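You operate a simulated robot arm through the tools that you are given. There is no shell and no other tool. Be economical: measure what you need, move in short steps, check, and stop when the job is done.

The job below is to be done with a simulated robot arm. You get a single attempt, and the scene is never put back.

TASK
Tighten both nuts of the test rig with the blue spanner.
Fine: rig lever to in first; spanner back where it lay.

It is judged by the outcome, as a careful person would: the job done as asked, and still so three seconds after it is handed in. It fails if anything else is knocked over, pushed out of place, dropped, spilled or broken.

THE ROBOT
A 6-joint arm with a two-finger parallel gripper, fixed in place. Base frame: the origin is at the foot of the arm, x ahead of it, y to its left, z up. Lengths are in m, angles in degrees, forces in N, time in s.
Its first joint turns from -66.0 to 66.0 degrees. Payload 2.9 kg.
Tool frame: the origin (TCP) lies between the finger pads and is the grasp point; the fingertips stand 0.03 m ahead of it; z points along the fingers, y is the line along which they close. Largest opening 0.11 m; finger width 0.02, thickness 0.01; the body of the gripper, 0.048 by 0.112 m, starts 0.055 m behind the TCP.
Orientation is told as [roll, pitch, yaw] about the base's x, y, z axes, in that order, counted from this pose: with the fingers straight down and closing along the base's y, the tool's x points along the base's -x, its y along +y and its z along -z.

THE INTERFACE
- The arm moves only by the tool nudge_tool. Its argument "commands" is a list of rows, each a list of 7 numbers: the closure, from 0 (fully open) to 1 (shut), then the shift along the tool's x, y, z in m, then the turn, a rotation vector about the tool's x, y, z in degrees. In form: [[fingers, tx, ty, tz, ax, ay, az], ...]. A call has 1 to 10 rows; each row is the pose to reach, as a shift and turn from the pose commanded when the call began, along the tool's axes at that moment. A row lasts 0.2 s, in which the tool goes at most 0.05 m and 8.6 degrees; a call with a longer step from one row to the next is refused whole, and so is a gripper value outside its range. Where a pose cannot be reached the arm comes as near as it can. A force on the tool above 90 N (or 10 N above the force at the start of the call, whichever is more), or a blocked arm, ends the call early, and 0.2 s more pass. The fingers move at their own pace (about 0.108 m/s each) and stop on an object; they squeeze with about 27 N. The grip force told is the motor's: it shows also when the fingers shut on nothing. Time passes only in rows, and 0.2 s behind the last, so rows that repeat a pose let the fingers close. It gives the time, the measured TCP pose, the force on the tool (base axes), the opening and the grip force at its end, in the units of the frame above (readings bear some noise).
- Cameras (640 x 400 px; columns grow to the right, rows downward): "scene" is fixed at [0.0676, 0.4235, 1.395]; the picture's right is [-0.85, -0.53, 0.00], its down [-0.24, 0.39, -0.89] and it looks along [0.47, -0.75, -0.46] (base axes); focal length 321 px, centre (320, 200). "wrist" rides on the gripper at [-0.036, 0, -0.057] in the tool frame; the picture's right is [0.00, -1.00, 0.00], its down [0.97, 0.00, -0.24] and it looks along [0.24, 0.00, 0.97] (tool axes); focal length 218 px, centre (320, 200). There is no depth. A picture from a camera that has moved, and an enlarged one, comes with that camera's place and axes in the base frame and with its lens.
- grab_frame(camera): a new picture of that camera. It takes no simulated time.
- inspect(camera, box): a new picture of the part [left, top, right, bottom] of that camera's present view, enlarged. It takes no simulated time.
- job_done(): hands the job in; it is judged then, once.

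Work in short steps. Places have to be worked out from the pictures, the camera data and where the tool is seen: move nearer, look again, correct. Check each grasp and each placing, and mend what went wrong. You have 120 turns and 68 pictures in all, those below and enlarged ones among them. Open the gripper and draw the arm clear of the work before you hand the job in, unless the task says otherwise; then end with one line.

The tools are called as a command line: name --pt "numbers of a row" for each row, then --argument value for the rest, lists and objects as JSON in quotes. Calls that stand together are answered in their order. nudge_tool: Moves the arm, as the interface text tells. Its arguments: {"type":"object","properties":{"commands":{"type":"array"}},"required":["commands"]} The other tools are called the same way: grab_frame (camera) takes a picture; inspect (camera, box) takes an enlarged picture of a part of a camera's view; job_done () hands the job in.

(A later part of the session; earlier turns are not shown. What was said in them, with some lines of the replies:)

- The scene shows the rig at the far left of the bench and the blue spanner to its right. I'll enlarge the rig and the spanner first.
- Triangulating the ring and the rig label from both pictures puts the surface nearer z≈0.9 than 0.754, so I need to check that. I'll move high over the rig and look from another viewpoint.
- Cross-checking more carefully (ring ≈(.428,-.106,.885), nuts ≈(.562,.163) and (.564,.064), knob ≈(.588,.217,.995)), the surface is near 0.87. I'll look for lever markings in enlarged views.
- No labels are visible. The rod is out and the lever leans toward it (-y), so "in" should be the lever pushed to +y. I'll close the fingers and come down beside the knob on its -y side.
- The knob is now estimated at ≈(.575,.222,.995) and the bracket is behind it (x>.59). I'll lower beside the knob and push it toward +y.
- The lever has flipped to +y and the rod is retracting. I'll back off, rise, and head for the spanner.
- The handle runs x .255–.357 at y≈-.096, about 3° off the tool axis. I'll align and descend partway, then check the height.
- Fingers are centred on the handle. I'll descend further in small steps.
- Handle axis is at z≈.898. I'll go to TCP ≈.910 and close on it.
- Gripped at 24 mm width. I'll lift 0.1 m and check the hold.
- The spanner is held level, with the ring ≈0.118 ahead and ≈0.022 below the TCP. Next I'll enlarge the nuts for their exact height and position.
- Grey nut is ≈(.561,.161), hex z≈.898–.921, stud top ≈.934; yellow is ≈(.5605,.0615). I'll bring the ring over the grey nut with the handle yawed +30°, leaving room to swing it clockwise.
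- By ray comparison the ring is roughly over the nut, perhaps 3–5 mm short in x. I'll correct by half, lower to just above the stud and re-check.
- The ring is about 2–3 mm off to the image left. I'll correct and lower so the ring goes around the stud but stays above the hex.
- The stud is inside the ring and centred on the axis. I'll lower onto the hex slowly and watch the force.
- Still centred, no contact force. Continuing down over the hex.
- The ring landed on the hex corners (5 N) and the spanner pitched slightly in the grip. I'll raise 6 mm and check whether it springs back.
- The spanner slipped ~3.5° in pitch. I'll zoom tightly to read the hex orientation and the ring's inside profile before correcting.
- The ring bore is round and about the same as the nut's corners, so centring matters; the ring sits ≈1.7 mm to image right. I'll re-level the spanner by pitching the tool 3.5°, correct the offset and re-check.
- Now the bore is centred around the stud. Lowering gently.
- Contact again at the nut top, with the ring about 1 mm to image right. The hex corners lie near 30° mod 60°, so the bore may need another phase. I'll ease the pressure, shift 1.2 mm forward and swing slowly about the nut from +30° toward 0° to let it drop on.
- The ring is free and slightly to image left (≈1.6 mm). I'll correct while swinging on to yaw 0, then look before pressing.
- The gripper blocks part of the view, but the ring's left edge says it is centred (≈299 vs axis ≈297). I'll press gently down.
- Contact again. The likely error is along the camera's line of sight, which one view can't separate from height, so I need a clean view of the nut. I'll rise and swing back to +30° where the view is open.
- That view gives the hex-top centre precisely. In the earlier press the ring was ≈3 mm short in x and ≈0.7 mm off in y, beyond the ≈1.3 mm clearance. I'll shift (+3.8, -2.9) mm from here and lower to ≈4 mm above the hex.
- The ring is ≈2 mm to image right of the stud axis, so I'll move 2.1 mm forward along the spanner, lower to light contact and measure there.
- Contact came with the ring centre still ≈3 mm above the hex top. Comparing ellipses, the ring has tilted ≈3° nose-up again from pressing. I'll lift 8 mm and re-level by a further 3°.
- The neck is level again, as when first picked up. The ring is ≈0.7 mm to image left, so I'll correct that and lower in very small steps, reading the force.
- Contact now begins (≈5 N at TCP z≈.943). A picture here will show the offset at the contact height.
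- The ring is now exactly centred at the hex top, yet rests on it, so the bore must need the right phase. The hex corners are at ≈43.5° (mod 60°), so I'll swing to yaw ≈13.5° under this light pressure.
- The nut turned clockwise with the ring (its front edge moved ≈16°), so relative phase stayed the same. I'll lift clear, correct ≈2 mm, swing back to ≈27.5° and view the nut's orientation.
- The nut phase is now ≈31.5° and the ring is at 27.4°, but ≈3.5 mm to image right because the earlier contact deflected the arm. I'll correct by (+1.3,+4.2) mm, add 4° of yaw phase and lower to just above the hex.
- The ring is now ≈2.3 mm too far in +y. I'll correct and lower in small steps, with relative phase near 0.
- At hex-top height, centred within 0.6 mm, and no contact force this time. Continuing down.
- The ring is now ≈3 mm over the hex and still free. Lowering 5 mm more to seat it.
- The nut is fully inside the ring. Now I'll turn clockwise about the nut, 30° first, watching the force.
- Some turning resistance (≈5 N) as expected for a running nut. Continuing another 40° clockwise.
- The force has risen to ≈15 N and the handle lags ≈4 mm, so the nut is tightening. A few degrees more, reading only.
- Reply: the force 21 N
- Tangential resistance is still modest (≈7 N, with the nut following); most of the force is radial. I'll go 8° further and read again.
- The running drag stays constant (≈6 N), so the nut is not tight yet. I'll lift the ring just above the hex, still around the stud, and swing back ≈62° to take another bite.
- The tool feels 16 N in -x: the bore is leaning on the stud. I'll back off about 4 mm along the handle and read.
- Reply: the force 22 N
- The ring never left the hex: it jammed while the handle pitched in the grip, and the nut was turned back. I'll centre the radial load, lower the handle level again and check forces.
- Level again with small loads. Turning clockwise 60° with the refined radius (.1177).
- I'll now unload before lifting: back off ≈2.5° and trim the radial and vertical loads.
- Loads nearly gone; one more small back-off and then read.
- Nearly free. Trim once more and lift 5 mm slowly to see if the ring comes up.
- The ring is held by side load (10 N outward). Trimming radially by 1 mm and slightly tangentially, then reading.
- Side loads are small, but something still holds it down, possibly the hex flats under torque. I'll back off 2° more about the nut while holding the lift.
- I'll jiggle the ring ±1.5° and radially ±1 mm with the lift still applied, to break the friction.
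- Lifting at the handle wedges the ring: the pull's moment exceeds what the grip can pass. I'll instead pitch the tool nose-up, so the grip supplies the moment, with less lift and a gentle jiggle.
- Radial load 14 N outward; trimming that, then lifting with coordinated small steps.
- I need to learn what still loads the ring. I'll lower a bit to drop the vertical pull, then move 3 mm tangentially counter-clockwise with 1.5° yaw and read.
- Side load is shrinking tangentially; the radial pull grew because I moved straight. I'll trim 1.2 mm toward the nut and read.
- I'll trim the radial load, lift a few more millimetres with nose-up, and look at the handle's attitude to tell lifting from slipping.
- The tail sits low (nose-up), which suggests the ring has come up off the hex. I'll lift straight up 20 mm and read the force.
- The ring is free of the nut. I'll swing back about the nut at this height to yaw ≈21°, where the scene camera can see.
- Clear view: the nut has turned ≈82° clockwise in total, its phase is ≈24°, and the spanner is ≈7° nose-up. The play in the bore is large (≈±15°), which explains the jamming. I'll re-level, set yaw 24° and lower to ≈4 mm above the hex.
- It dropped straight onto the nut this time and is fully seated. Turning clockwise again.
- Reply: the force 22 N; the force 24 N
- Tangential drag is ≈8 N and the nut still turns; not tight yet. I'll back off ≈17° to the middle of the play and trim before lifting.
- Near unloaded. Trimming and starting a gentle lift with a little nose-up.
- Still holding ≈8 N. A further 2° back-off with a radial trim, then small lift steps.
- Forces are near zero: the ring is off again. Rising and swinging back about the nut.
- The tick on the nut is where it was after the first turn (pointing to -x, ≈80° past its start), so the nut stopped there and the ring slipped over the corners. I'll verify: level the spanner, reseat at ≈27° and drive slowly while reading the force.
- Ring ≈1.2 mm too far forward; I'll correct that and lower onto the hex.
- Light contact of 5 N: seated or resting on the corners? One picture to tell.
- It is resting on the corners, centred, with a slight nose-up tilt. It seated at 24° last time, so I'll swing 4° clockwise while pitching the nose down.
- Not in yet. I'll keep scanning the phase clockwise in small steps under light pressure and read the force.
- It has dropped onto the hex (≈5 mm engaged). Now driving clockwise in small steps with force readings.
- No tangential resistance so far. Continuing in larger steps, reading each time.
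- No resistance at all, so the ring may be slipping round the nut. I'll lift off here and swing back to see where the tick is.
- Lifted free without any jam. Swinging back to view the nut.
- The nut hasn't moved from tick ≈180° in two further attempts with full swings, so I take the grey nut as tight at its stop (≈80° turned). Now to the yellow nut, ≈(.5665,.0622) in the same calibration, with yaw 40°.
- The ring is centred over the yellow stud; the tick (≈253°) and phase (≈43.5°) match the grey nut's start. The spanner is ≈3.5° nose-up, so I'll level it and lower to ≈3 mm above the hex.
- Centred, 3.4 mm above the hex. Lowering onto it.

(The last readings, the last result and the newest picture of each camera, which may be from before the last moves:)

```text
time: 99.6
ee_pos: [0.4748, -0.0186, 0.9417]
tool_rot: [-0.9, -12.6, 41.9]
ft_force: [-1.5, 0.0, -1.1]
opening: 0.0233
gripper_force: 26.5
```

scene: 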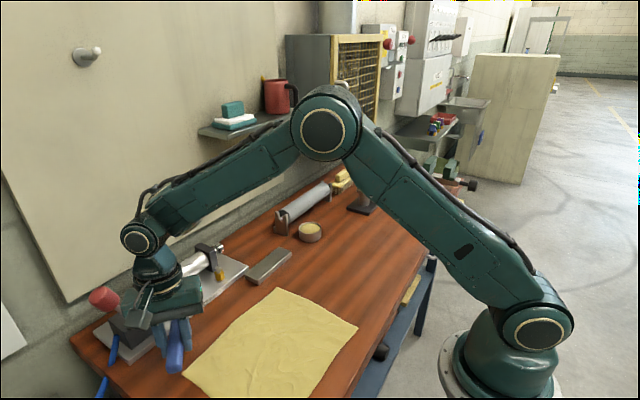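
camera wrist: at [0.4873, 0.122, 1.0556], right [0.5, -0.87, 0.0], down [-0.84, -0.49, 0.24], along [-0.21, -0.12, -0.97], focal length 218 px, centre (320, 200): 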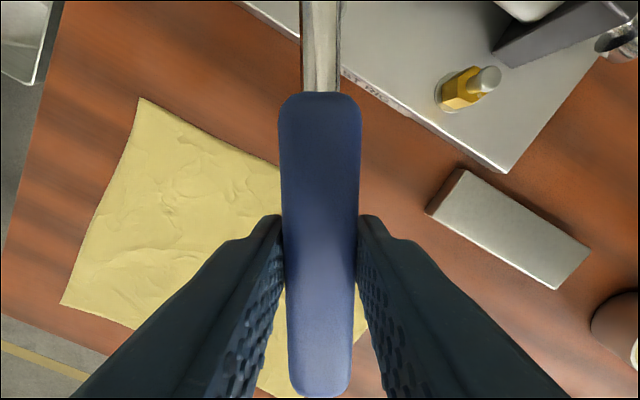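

Seated freely, ≈9 mm deep. Turning clockwise 60°.

nudge_tool --pt "1 -0.0007 0.0128 0.0001 1.31 0 5.86" --pt "1 -0.0026 0.0254 0.0006 2.62 0 11.7" --pt "1 -0.0058 0.0377 0.0013 3.92 0 17.6" --pt "1 -0.0103 0.0496 0.0023 5.23 0 23.4" --pt "1 -0.0159 0.061 0.0036 6.54 0 29.3" --pt "1 -0.0227 0.0717 0.0051 7.85 0 35.1" --pt "1 -0.0306 0.0816 0.0068 9.16 0 41" --pt "1 -0.0394 0.0907 0.0088 10.5 0 46.8" --pt "1 -0.0491 0.0987 0.011 11.8 0 52.7" --pt "1 -0.0595 0.1057 0.0133 13.1 0 58.6"

```text
time: 101.8
ee_pos: [0.4518, 0.1013, 0.9414]
tool_rot: [-0.5, -13.4, -18.4]
ft_force: [-5.0, -4.9, -5.7]
opening: 0.024
gripper_force: 27.0
```

Running drag ≈6 N, as with the grey nut. Continuing in 20° portions with readings.

nudge_tool --pt "1 -0.0005 0.0106 0.0001 1.1 0 4.9" --pt "1 -0.0018 0.0212 0.0004 2.2 0 9.76" --pt "1 -0.0041 0.0316 0.0009 3.3 0 14.6" --pt "1 -0.0072 0.0417 0.0016 4.4 0 19.5"

nudge_tool --pt "1 -0.0005 0.0106 0.0001 1.1 0 4.9" --pt "1 -0.0018 0.0212 0.0004 2.2 0 9.76" --pt "1 -0.0018 0.0212 0.0004 2.2 0 9.76"

nudge_tool --pt "1 -0.0005 0.0106 0.0001 1.1 0 4.9" --pt "1 -0.0018 0.0212 0.0004 2.2 0 9.76" --pt "1 -0.0018 0.0212 0.0004 2.2 0 9.76"

```text
time: 102.8
ee_pos: [0.4731, 0.1368, 0.9426]
tool_rot: [-0.2, -13.6, -38.6]
ft_force: [2.3, -12.4, -9.0]
opening: 0.0236
gripper_force: 26.8
```

```text
time: 103.6
ee_pos: [0.487, 0.1516, 0.9428]
tool_rot: [0.1, -13.7, -48.7]
ft_force: [10.3, -20.1, -4.3]
opening: 0.0236
gripper_force: 27.4
```

```text
time: 104.4
ee_pos: [0.5031, 0.1639, 0.9409]
tool_rot: [0.2, -13.7, -58.8]
ft_force: [6.7, -21.8, -0.8]
opening: 0.0237
gripper_force: 27.0
```

Continuing 7° more with the inward radial trim, then reading.

nudge_tool --pt "1 -0.002 0.0075 0.0001 0.8 0 3.4" --pt "1 -0.003 0.0149 0.0003 1.5 0 6.8" --pt "1 -0.003 0.0149 0.0003 1.5 0 6.8"

```text
time: 105.2
ee_pos: [0.5164, 0.1713, 0.9413]
tool_rot: [0.3, -13.5, -65.4]
ft_force: [-3.8, -5.1, 2.7]
opening: 0.024
gripper_force: 26.8
```

Load is steady. Backing off 17° to mid-play, then reading before the lift.

nudge_tool --pt "1 -0.0007 -0.0128 0.0001 -1.31 0 -5.86" --pt "1 -0.0026 -0.0254 0.0006 -2.62 0 -11.7" --pt "1 -0.0052 -0.0357 0.0012 -3.7 0 -16.6" --pt "1 -0.0052 -0.0357 0.0012 -3.7 0 -16.6"

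```text
time: 106.2
ee_pos: [0.4848, 0.1519, 0.9413]
tool_rot: [-0.2, -13.4, -48.0]
ft_force: [-13.6, 8.0, 5.1]
opening: 0.0234
gripper_force: 27.5
```

Trim the radial load and back off 4° more.

nudge_tool --pt "1 0.0015 -0.0042 0 -0.44 0 -2" --pt "1 0.0013 -0.0085 0 -0.87 0 -4" --pt "1 0.0013 -0.0085 0 -0.87 0 -4"

inspect --camera "scene" --box '[190, 240, 250, 285]'

```text
time: 107.0
ee_pos: [0.4794, 0.1462, 0.9413]
tool_rot: [-0.3, -13.5, -44.2]
ft_force: [-11.8, 5.8, 1.3]
opening: 0.0236
gripper_force: 26.8
```

```text
8.89 times, centred on (220, 262) of scene
camera zoom: at [0.0673, 0.4236, 1.395], right [-0.85, -0.53, 0.0], down [-0.24, 0.39, -0.89], along [0.47, -0.75, -0.46], focal length 2855 px, centre (1209, -356)
```

zoom: 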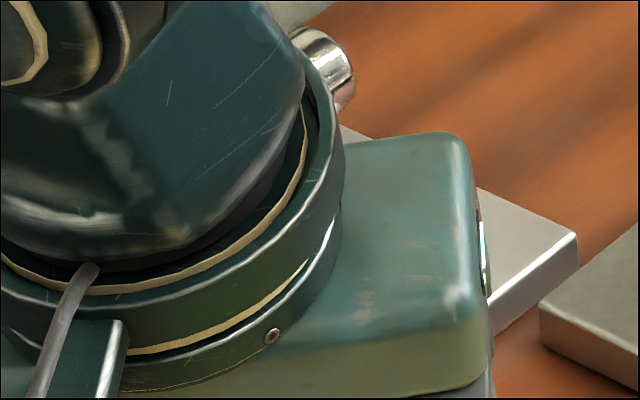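

No view from here. Trim radially and lift gently with slight nose-up.

nudge_tool --pt "1 0.0014 -0.002 0 -0.2 0 -1" --pt "1 0.0012 -0.002 -0.002 -0.2 -1 -1" --pt "1 0.001 -0.002 -0.004 -0.2 -2.5 -1" --pt "1 0.0008 -0.002 -0.006 -0.2 -4 -1" --pt "1 0.0008 -0.002 -0.006 -0.2 -4 -1"

nudge_tool --pt "1 0 -0.002 -0.001 0 -1 -1" --pt "1 0 -0.004 -0.002 0 -2 -2" --pt "1 0 -0.004 -0.003 0 -3 -2" --pt "1 0 -0.004 -0.003 0 -3 -2"

```text
time: 108.2
ee_pos: [0.4772, 0.146, 0.9474]
tool_rot: [-0.4, -17.6, -43.3]
ft_force: [-2.5, -7.0, -9.6]
opening: 0.0239
gripper_force: 26.9
```

```text
time: 109.2
ee_pos: [0.4732, 0.1439, 0.9514]
tool_rot: [-1.0, -20.5, -41.1]
ft_force: [1.1, -8.8, -10.1]
opening: 0.0234
gripper_force: 27.0
```

Using the move that freed it before: a further 4° back-off with a trim and slightly less pull, then lift.

nudge_tool --pt "1 -0.0007 -0.002 0.0005 0 0 -1" --pt "1 -0.0007 -0.0041 0.001 0 0 -2" --pt "1 -0.0007 -0.0061 0.001 0 0 -3" --pt "1 -0.0007 -0.0082 0.001 0 0 -4" --pt "1 -0.0007 -0.0082 0.001 0 0 -4"

nudge_tool --pt "1 0 -0.001 -0.002 0 -0.7 -0.5" --pt "1 0 0 -0.004 0 -1.4 0" --pt "1 0 0 -0.004 0 -1.4 0"

```text
time: 110.4
ee_pos: [0.4674, 0.1376, 0.9484]
tool_rot: [-2.3, -20.3, -36.6]
ft_force: [-3.9, -1.0, 1.9]
opening: 0.0238
gripper_force: 26.6
```

```text
time: 111.2
ee_pos: [0.4672, 0.1378, 0.9536]
tool_rot: [-2.5, -21.8, -36.7]
ft_force: [0.7, -7.3, -10.7]
opening: 0.0235
gripper_force: 27.2
```

Again, a back-off with the pull held.

nudge_tool --pt "1 -0.0007 -0.002 0 0 0 -1" --pt "1 -0.0007 -0.0041 0 0 0 -2" --pt "1 -0.0007 -0.0061 0.0005 0 0 -3" --pt "1 -0.0007 -0.0082 0.001 0 0 -4" --pt "1 -0.0007 -0.0082 0.001 0 0 -4"

nudge_tool --pt "1 0 0 -0.001 0 -1 0" --pt "1 0 0 -0.002 0 -2 0" --pt "1 0 0 -0.002 0 -2 0"

```text
time: 112.4
ee_pos: [0.4639, 0.1312, 0.9532]
tool_rot: [-4.0, -21.6, -32.3]
ft_force: [-11.6, 4.6, 2.8]
opening: 0.0237
gripper_force: 26.5
```

```text
time: 113.2
ee_pos: [0.4622, 0.1331, 0.9543]
tool_rot: [-4.2, -23.5, -32.2]
ft_force: [-4.5, 0.8, -10.0]
opening: 0.0235
gripper_force: 26.9
```

I let the tool roll creep to -4° (yawing about the tilted tool axis), which wedges the ring sideways. Correcting the roll with a little less pull.

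nudge_tool --pt "1 0 0 0.001 -2 0 0" --pt "1 0 0 0.001 -4 0 0" --pt "1 0 0 0.001 -4 0 0"

```text
time: 114.0
ee_pos: [0.4625, 0.131, 0.9525]
tool_rot: [-0.1, -23.6, -32.3]
ft_force: [-12.1, -1.4, 1.6]
opening: 0.0244
gripper_force: 27.2
```

Roll is level. Trim side loads and lift straight up in small steps.

nudge_tool --pt "1 0.001 -0.0009 -0.0004 0 0 0" --pt "1 0.0006 -0.0009 -0.0014 0 0 0" --pt "1 0.0002 -0.0009 -0.0024 0 -0.7 0" --pt "1 0.0002 -0.0009 -0.0024 0 -0.7 0"

nudge_tool --pt "1 -0.0004 0.001 -0.001 0 -0.5 0" --pt "1 -0.0008 -0.001 -0.002 0 -1 0" --pt "1 -0.0012 0 -0.003 0 -1.5 0" --pt "1 -0.0012 0 -0.003 0 -1.5 0"

```text
time: 115.0
ee_pos: [0.461, 0.13, 0.955]
tool_rot: [-0.1, -24.3, -32.4]
ft_force: [5.2, -12.8, -10.8]
opening: 0.0239
gripper_force: 26.7
```

```text
time: 116.0
ee_pos: [0.4599, 0.131, 0.9586]
tool_rot: [-0.2, -25.7, -32.2]
ft_force: [1.4, -10.8, -10.1]
opening: 0.0244
gripper_force: 26.3
```

Zeroing the side loads: 1 mm counter-clockwise and 0.7 mm toward the nut.

nudge_tool --pt "1 -0.0007 -0.001 0.0006 0 0 0" --pt "1 -0.0007 -0.001 0.0006 0 0 0"

nudge_tool --pt "1 0 -0.002 0 -0.4 0 -0.9" --pt "1 0 -0.002 0 -0.4 0 -0.9"

nudge_tool --pt "1 -0.0003 -0.002 0 -0.4 0 -0.9" --pt "1 -0.0003 -0.004 0 -0.8 0 -1.8" --pt "1 -0.0003 -0.004 0 -0.8 0 -1.8"

```text
time: 116.6
ee_pos: [0.4617, 0.1315, 0.9598]
tool_rot: [-0.1, -25.8, -32.1]
ft_force: [-6.3, -2.8, -4.6]
opening: 0.0243
gripper_force: 26.8
```

```text
time: 117.2
ee_pos: [0.46, 0.129, 0.9582]
tool_rot: [-0.1, -25.7, -31.1]
ft_force: [-12.2, 1.3, -0.8]
opening: 0.024
gripper_force: 26.9
```

```text
time: 118.0
ee_pos: [0.4584, 0.1248, 0.959]
tool_rot: [-0.3, -25.7, -29.2]
ft_force: [-19.3, 5.4, 4.6]
opening: 0.024
gripper_force: 26.9
```

Trim back 2 mm radially and try a lift again.

nudge_tool --pt "1 0.0018 0 -0.0008 0 0 0" --pt "1 0.0018 0 -0.0008 0 0 0"

nudge_tool --pt "1 -0.0009 0 -0.0018 0 0 0" --pt "1 -0.0018 0 -0.0036 0 0 0" --pt "1 -0.0018 0 -0.0036 0 0 0"

inspect --camera "scene" --box '[150, 235, 250, 330]'

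```text
time: 118.6
ee_pos: [0.4564, 0.126, 0.9593]
tool_rot: [-0.2, -25.9, -29.4]
ft_force: [-2.1, -5.0, -2.9]
opening: 0.0239
gripper_force: 27.0
```

```text
time: 119.4
ee_pos: [0.4568, 0.1255, 0.9629]
tool_rot: [-0.2, -25.8, -29.3]
ft_force: [9.2, -12.2, -6.8]
opening: 0.0239
gripper_force: 27.3
```

```text
4.21 times, centred on (200, 282) of scene
camera zoom: at [0.068, 0.4232, 1.3951], right [-0.85, -0.53, 0.0], down [-0.24, 0.39, -0.89], along [0.47, -0.75, -0.46], focal length 1353 px, centre (825, -147)
```

zoom: 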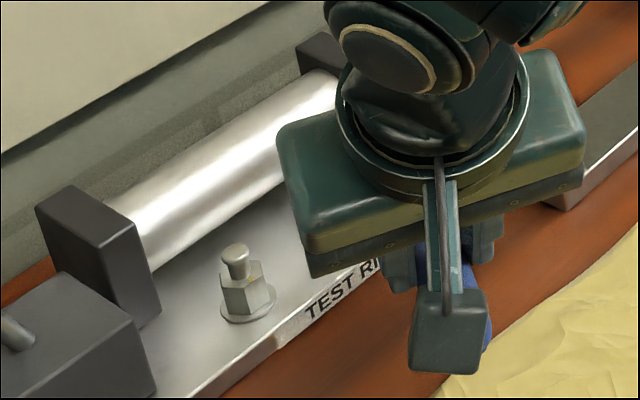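

Lifting the handle just tilts and wedges the ring. What worked before was pitching nose-up at constant height, so I'll first lower the handle back to seat level and bring the tool pitch back to about -8°, then read the loads.

nudge_tool --pt "1 0.0029 0 0.006 0 0 0" --pt "1 0.0058 0 0.012 0 4 0" --pt "1 0.0087 0 0.018 0 9 0" --pt "1 0.0087 0 0.018 0 14 0" --pt "1 0.0087 0 0.018 0 18 0" --pt "1 0.0087 0 0.018 0 18 0"

```text
time: 120.8
ee_pos: [0.4579, 0.1259, 0.9441]
tool_rot: [-0.2, -7.8, -29.5]
ft_force: [5.2, -10.1, 3.1]
opening: 0.0239
gripper_force: 27.0
```

I'll return to yaw ≈ -38° (both earlier releases happened at -36 to -41°), with proper vertical-axis rotation and the radial trim.

nudge_tool --pt "1 -0.0013 0.009 0 0.58 0 4.2" --pt "1 -0.0023 0.018 0.0002 1.16 0 8.4" --pt "1 -0.0023 0.018 0.0002 1.16 0 8.4"

```text
time: 121.6
ee_pos: [0.4679, 0.1404, 0.9425]
tool_rot: [-0.2, -8.0, -38.0]
ft_force: [9.1, -15.7, -0.6]
opening: 0.024
gripper_force: 26.9
```

Trim: 1.8 mm toward the nut, 0.7 mm counter-clockwise.

nudge_tool --pt "1 -0.0018 -0.0008 0 0 0 0" --pt "1 -0.0018 -0.0008 0 0 0 0"

nudge_tool --pt "1 0.0005 0 0 0 -3 0" --pt "1 0.001 0 0 0 -6 0" --pt "1 0.001 0 0 0 -6 0"

```text
time: 122.2
ee_pos: [0.4684, 0.1396, 0.943]
tool_rot: [-0.3, -7.7, -37.8]
ft_force: [-0.3, -7.1, 0.2]
opening: 0.0239
gripper_force: 27.1
```

```text
time: 123.0
ee_pos: [0.4665, 0.1413, 0.9421]
tool_rot: [-0.4, -13.5, -37.5]
ft_force: [-13.2, 4.6, -4.4]
opening: 0.024
gripper_force: 26.4
```

Nose-up is pulling up as wanted; trimming the outward load and continuing.

nudge_tool --pt "1 0.0014 -0.0005 0 0 0 0" --pt "1 0.0028 -0.0005 0 0 -3 0" --pt "1 0.0042 -0.0005 -0.001 0 -6 0" --pt "1 0.0042 -0.0005 -0.001 0 -6 0"

nudge_tool --pt "1 0.0005 -0.001 -0.001 0 -1 -0.4" --pt "1 0.001 0.001 -0.002 0 -2 0.4" --pt "1 0.0015 0 -0.003 0 -3 0" --pt "1 0.0015 0 -0.003 0 -3 0"

```text
time: 124.0
ee_pos: [0.4656, 0.1409, 0.9437]
tool_rot: [-0.2, -20.0, -37.9]
ft_force: [-0.7, -6.0, -7.3]
opening: 0.0236
gripper_force: 26.8
```

```text
time: 125.0
ee_pos: [0.463, 0.1423, 0.945]
tool_rot: [-0.3, -22.9, -37.8]
ft_force: [9.4, -13.2, -7.1]
opening: 0.0235
gripper_force: 27.0
```

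Trim 1.6 mm back toward the nut, then one more gentle lift.

nudge_tool --pt "1 -0.0015 -0.001 0.0006 0 0 0" --pt "1 -0.0015 -0.002 0.0006 0 0 0" --pt "1 -0.0015 -0.002 0.0006 0 0 0"

nudge_tool --pt "1 -0.0004 0 -0.001 0 -1 0" --pt "1 -0.0008 0 -0.002 0 -2 0" --pt "1 -0.0008 0 -0.002 0 -2 0"

```text
time: 125.8
ee_pos: [0.4619, 0.1408, 0.9451]
tool_rot: [-0.1, -22.9, -37.6]
ft_force: [4.6, -5.0, 0.2]
opening: 0.0236
gripper_force: 27.6
```

```text
time: 126.6
ee_pos: [0.4619, 0.1418, 0.9467]
tool_rot: [-0.4, -24.7, -37.6]
ft_force: [-5.3, -1.7, -6.3]
opening: 0.0236
gripper_force: 27.2
```

I'll combine a larger ±4° oscillation about the nut with a slow lift, so sliding breaks the friction.

nudge_tool --pt "1 0 -0.0085 0 -1.67 0 -3.64" --pt "1 -0.0004 0 -0.001 0 0 0" --pt "1 -0.0004 0.0085 -0.001 1.67 -0.7 3.64" --pt "1 -0.0008 0 -0.002 0 -1 0" --pt "1 -0.0008 -0.0085 -0.002 -1.67 -1.4 -3.64" --pt "1 -0.0013 0 -0.003 0 -2 0" --pt "1 -0.0013 0.0085 -0.003 1.67 -2.5 3.64" --pt "1 -0.0017 0 -0.004 0 -3 0" --pt "1 -0.0017 -0.0085 -0.004 -1.67 -3 -3.64" --pt "1 -0.0017 0 -0.004 0 -3 0"

nudge_tool --pt "1 -0.001 0 -0.002 0 0 0" --pt "1 -0.001 0 -0.002 0 0 0"

```text
time: 128.8
ee_pos: [0.4618, 0.1409, 0.9509]
tool_rot: [-0.3, -27.7, -37.5]
ft_force: [-13.8, 8.3, -1.0]
opening: 0.0234
gripper_force: 26.9
```

```text
time: 129.4
ee_pos: [0.4611, 0.1407, 0.953]
tool_rot: [-0.2, -27.8, -37.7]
ft_force: [-10.2, 3.8, -5.4]
opening: 0.0234
gripper_force: 26.4
```

The pull dropped to ≈-1 N after the oscillation: it seems to be coming up. Trim outward and repeat with more lift.

nudge_tool --pt "1 0.0013 -0.0085 -0.0006 -1.67 0 -3.64" --pt "1 0.0009 0 -0.0015 0 0 0" --pt "1 0.0005 0.0085 -0.0024 1.67 0 3.64" --pt "1 0.0001 0 -0.0034 0 0 0" --pt "1 -0.0004 -0.0085 -0.0043 -1.67 0 -3.64" --pt "1 -0.0009 0 -0.0052 0 0 0" --pt "1 -0.0013 0.0085 -0.0061 1.67 0 3.64" --pt "1 -0.0018 0 -0.0076 0 0 0" --pt "1 -0.0025 -0.0042 -0.009 -0.83 0 -1.8" --pt "1 -0.0025 0 -0.009 0 0 0"

```text
time: 131.6
ee_pos: [0.4604, 0.1424, 0.9626]
tool_rot: [-0.2, -27.8, -37.7]
ft_force: [0.2, 0.0, -0.9]
opening: 0.0236
gripper_force: 27.3
```

Free. I'll lift straight up and retreat toward -x, then look at both nuts and the spanner's attitude.

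nudge_tool --pt "1 -0.007 0 -0.0133 0 0 0" --pt "1 -0.014 0 -0.0265 0 0 0" --pt "1 -0.0233 0 -0.0442 0 0 0" --pt "1 -0.0233 -0.03 -0.0442 -3.73 0 -7" --pt "1 -0.0133 -0.06 -0.049 -7.46 0 -14" --pt "1 0.0067 -0.09 -0.058 -10.9 0 -21" --pt "1 0.03 -0.12 -0.068 -14 0 -27.8" --pt "1 0.03 -0.12 -0.068 -14 0 -27.8"

inspect --camera "scene" --box '[165, 210, 285, 310]'

```text
time: 133.4
ee_pos: [0.3404, 0.0831, 1.0105]
tool_rot: [-0.8, -27.4, -6.1]
ft_force: [0.4, 0.3, -1.9]
opening: 0.0236
gripper_force: 27.2
```

```text
4.00 times, centred on (225, 260) of scene
camera zoom: at [0.0676, 0.4235, 1.395], right [-0.85, -0.53, 0.0], down [-0.24, 0.39, -0.89], along [0.47, -0.75, -0.46], focal length 1285 px, centre (700, -40)
```

zoom: 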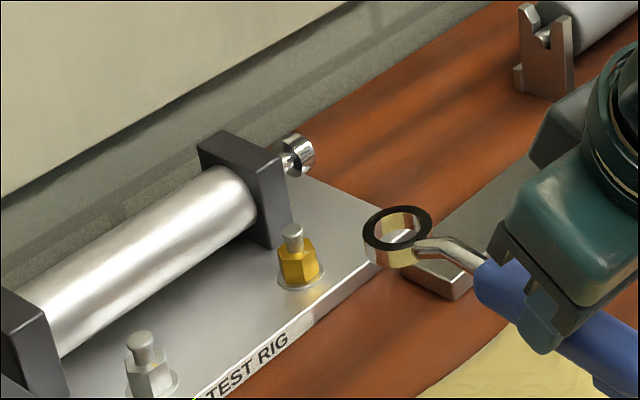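

Now a tight view of the yellow nut to read its tick.

inspect --camera "scene" --box '[205, 250, 235, 285]'

```text
11.43 times, centred on (220, 268) of scene
camera zoom: at [0.0676, 0.4235, 1.395], right [-0.85, -0.53, 0.0], down [-0.24, 0.39, -0.89], along [0.47, -0.75, -0.46], focal length 3671 px, centre (1463, -571)
```

zoom: 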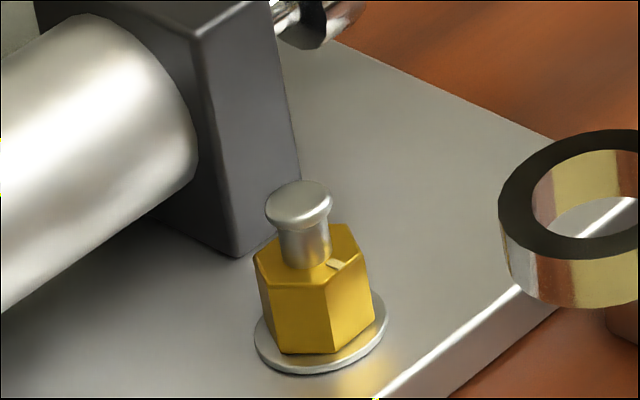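

The yellow nut's tick is now also at ≈180°, the same stop as the grey one, so both nuts are tight. Next is putting the spanner back: target TCP ≈(.305,-.0995), yaw -3°, with the spanner levelled (tool pitch ≈ -17°).

nudge_tool --pt "1 0.003 -0.037 -0.0015 -0.45 2.1 -0.55" --pt "1 0.006 -0.074 -0.003 -0.9 4.2 -1.1" --pt "1 0.0085 -0.111 -0.0045 -1.35 6.3 -1.65" --pt "1 0.0115 -0.148 -0.006 -1.8 8.4 -2.2" --pt "1 0.0143 -0.1854 -0.0074 -2.2 10.4 -2.75" --pt "1 0.0143 -0.1854 -0.0074 -2.2 10.4 -2.75"

inspect --camera "scene" --box '[280, 190, 440, 290]'

```text
time: 134.8
ee_pos: [0.3017, -0.1008, 1.0109]
tool_rot: [0.3, -17.0, -3.3]
ft_force: [0.2, -0.2, -1.0]
opening: 0.0234
gripper_force: 26.8
```

```text
4.00 times, centred on (360, 240) of scene
camera zoom: at [0.0677, 0.4235, 1.395], right [-0.85, -0.53, 0.0], down [-0.24, 0.39, -0.89], along [0.47, -0.75, -0.46], focal length 1285 px, centre (160, 40)
```

zoom: 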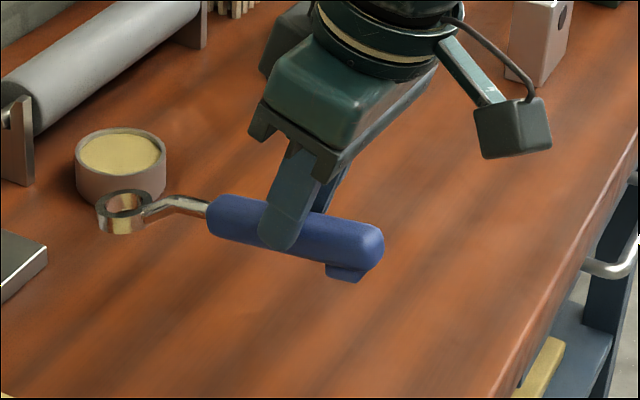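

The spanner is actually ≈10° nose-down here, so it is level at tool pitch ≈ -27°. I'll pitch back 10° and lower to z≈.925.

nudge_tool --pt "1 0 0.0014 0 0 -5 0" --pt "1 0 0.0014 0 0 -10 0" --pt "1 0.0078 0.0014 0.0277 0 -10 0" --pt "1 0.0164 0.0014 0.0555 0 -10 0" --pt "1 0.024 0.0014 0.081 0 -10 0" --pt "1 0.024 0.0014 0.081 0 -10 0"

inspect --camera "scene" --box '[280, 210, 440, 310]'

```text
time: 136.2
ee_pos: [0.322, -0.1049, 0.9275]
tool_rot: [0.3, -27.0, -3.3]
ft_force: [0.4, 0.6, -1.2]
opening: 0.0234
gripper_force: 26.8
out of reach, approached as far as the arm can: row 3, 4, 5, 6
```

```text
4.00 times, centred on (360, 260) of scene
camera zoom: at [0.0677, 0.4235, 1.395], right [-0.85, -0.53, 0.0], down [-0.24, 0.39, -0.89], along [0.47, -0.75, -0.46], focal length 1285 px, centre (160, -40)
```

zoom: 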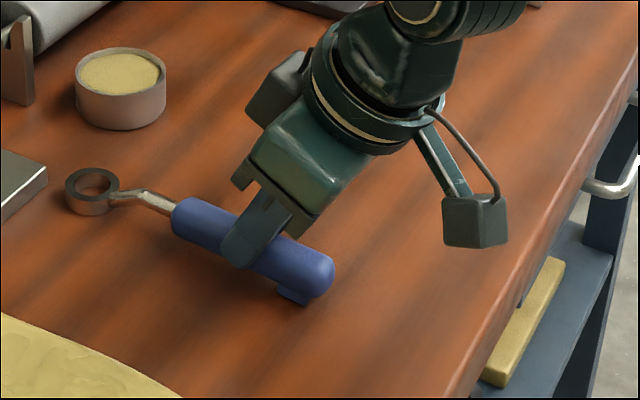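

At that tilt the arm cannot reach x=.303 and stopped at .322. I'll set the spanner down here instead, then regrasp it with a vertical tool and move it back ≈2 cm.

nudge_tool --pt "1 -0.0214 0 0.0109 0 0 0" --pt "1 -0.0178 0 0.018 0 0 0" --pt "1 -0.0178 0 0.018 0 0 0"

```text
time: 137.0
ee_pos: [0.3453, -0.1083, 0.9237]
tool_rot: [0.2, -27.3, -3.5]
ft_force: [-13.4, -12.8, 19.1]
opening: 0.0238
gripper_force: 26.8
```

Contact: the extra forward motion brought the ring against the steel bar's edge. I'll back off at once, up and 25 mm back.

nudge_tool --pt "1 0.008 0 -0.008 0 0 0" --pt "1 0.0214 0 -0.0109 0 0 0" --pt "1 0.0214 0 -0.0109 0 0 0"

inspect --camera "scene" --box '[240, 210, 400, 310]'

```text
time: 137.8
ee_pos: [0.3237, -0.1049, 0.9241]
tool_rot: [0.4, -27.2, -3.4]
ft_force: [3.0, 1.6, 6.9]
opening: 0.0234
gripper_force: 26.6
```

```text
4.00 times, centred on (320, 260) of scene
camera zoom: at [0.0676, 0.4236, 1.395], right [-0.85, -0.53, 0.0], down [-0.24, 0.39, -0.89], along [0.47, -0.75, -0.46], focal length 1285 px, centre (320, -40)
```

zoom: 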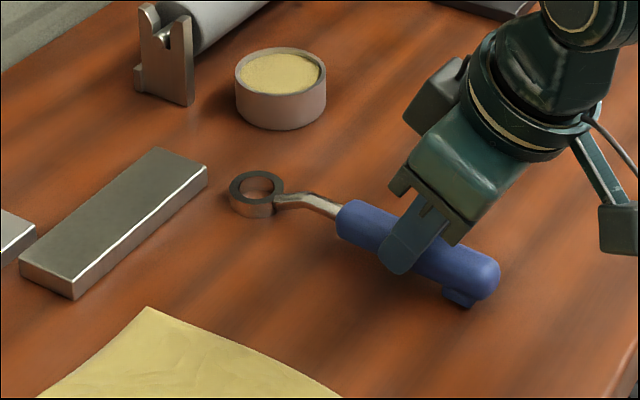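

The bar is exactly where it was; the contact was the spanner touching the table. The ring is ≈3 mm above the surface, so I'll lower 2 mm, open, and draw back along the fingers.

nudge_tool --pt "1 0.0009 0 0.002 0 0 0" --pt "1 0.0009 0 0.002 0 0 0" --pt "0.8 0.0009 0 0.002 0 0 0" --pt "0.5 0.0009 0 0.002 0 0 0" --pt "0.5 0.0009 0 0.002 0 0 0" --pt "0.5 0.0009 0 -0.03 0 0 0" --pt "0.5 0.0009 0 -0.07 0 0 0"

nudge_tool --pt "0.5 0 0 0 0 6.8 0" --pt "0.5 0 0 0 0 13.6 0" --pt "0.5 0 0 0 0 20.4 0" --pt "0.5 0 0 0 0 27.2 0" --pt "0.5 0 0 0 0 27.2 0"

grab_frame --camera "wrist"

```text
time: 139.4
ee_pos: [0.2994, -0.1093, 0.9879]
tool_rot: [0.3, -27.0, -3.4]
ft_force: [0.6, -1.1, 0.2]
opening: 0.055
gripper_force: 0.0
out of reach, approached as far as the arm can: row 6, 7
```

```text
time: 140.6
ee_pos: [0.3012, -0.1096, 0.989]
tool_rot: [0.3, 0.2, -3.3]
ft_force: [0.0, 0.1, 0.0]
opening: 0.055
gripper_force: 0.1
```

```text
2 pictures are left
camera wrist: at [0.336, -0.11, 1.0472], right [-0.06, -1.0, 0.0], down [-0.97, 0.05, 0.24], along [-0.24, 0.02, -0.97], focal length 218 px, centre (320, 200)
```

wrist: 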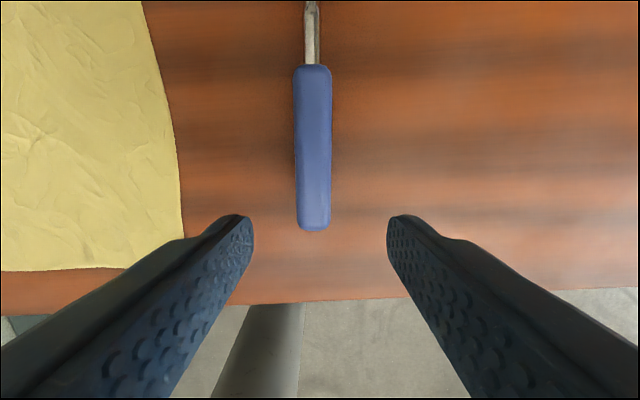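

The spanner lies flat, ≈23 mm too far forward and ≈8 mm too far to -y, at the same yaw as before. I'll regrasp it with the vertical tool at ≈(.333,-.1065).

nudge_tool --pt "0.5 -0.0313 0.0049 0 0 0 0" --pt "0.5 -0.0313 0.0049 0.035 0 0 0" --pt "0.5 -0.0313 0.0049 0.06 0 0 0" --pt "0.5 -0.0313 0.0049 0.077 0 0 0" --pt "0.5 -0.0313 0.0049 0.077 0 0 0" --pt "0.8 -0.0313 0.0049 0.077 0 0 0" --pt "1 -0.0313 0.0049 0.077 0 0 0" --pt "1 -0.0313 0.0049 0.077 0 0 0"

```text
time: 142.4
ee_pos: [0.3315, -0.1048, 0.9141]
tool_rot: [0.3, 0.2, -3.3]
ft_force: [0.8, 0.6, 0.2]
opening: 0.0236
gripper_force: 26.8
```

Grasped. Lift 8 mm, shift back to the original place, lower and release.

nudge_tool --pt "1 0 0 -0.008 0 0 0" --pt "1 0.012 0.0031 -0.008 0 0 0" --pt "1 0.0229 0.0062 -0.008 0 0 0" --pt "1 0.0229 0.0062 -0.008 0 0 0" --pt "1 0.0229 0.0062 -0.003 0 0 0" --pt "1 0.0229 0.0062 0 0 0 0" --pt "1 0.0229 0.0062 0.0005 0 0 0" --pt "0.8 0.0229 0.0062 0.0005 0 0 0" --pt "0.5 0.0229 0.0062 0.0005 0 0 0" --pt "0.5 0.0229 0.0062 0.0005 0 0 0"

nudge_tool --pt "0.5 0 0 -0.04 0 0 0" --pt "0.5 0 0 -0.08 0 0 0" --pt "0.5 0 0 -0.12 0 0 0" --pt "0.3 0 0 -0.16 0 0 0" --pt "0 0 0 -0.16 0 0 0"

grab_frame --camera "wrist"

```text
time: 144.6
ee_pos: [0.3086, -0.0974, 0.9123]
tool_rot: [0.3, 0.0, -3.4]
ft_force: [-0.2, 0.1, 0.8]
opening: 0.0549
gripper_force: 0.0
```

```text
time: 145.8
ee_pos: [0.3113, -0.1007, 1.0713]
tool_rot: [0.3, 0.1, -3.2]
ft_force: [-0.5, -0.4, 0.1]
opening: 0.1099
gripper_force: 0.1
```

```text
1 pictures are left
camera wrist: at [0.3461, -0.1011, 1.129], right [-0.06, -1.0, 0.0], down [-0.97, 0.05, 0.24], along [-0.24, 0.02, -0.97], focal length 218 px, centre (320, 200)
```

wrist: 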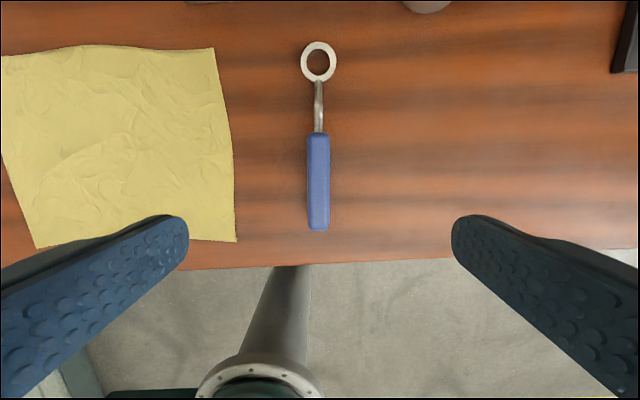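

The spanner is back: ring ≈(.428,-.102), tail ≈(.253,-.092), within 2 mm of where it lay. One last scene check of the rig, with the arm already clear.

inspect --camera "scene" --box '[70, 220, 390, 400]'

```text
2.00 times, centred on (230, 310) of scene
camera zoom: at [0.0676, 0.4235, 1.395], right [-0.85, -0.53, 0.0], down [-0.24, 0.39, -0.89], along [0.47, -0.75, -0.46], focal length 642 px, centre (500, -20)
```

zoom: 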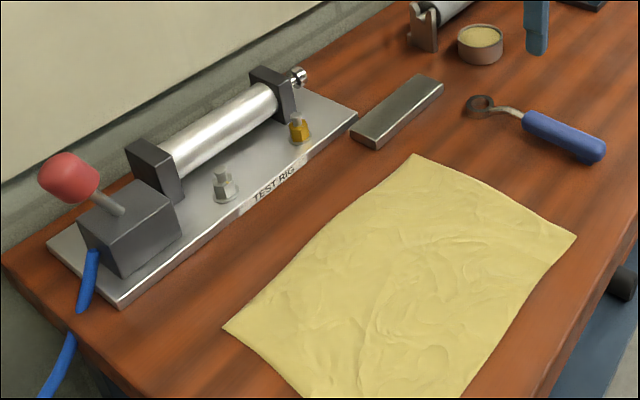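

The lever is over with the rod fully in, both nuts are turned to their stops, the spanner is back in place and nothing else has moved. Handing in.

job_done

```text
The job is handed in.
```

I put the lever to in first (the rod retracted), turned both nuts clockwise about 80° until they stopped turning, and laid the spanner back within about 2 mm of where it lay; I judged "tight" from the nuts' marks, not from a torque reading, and took the lever direction from the rod as it carries no labels.
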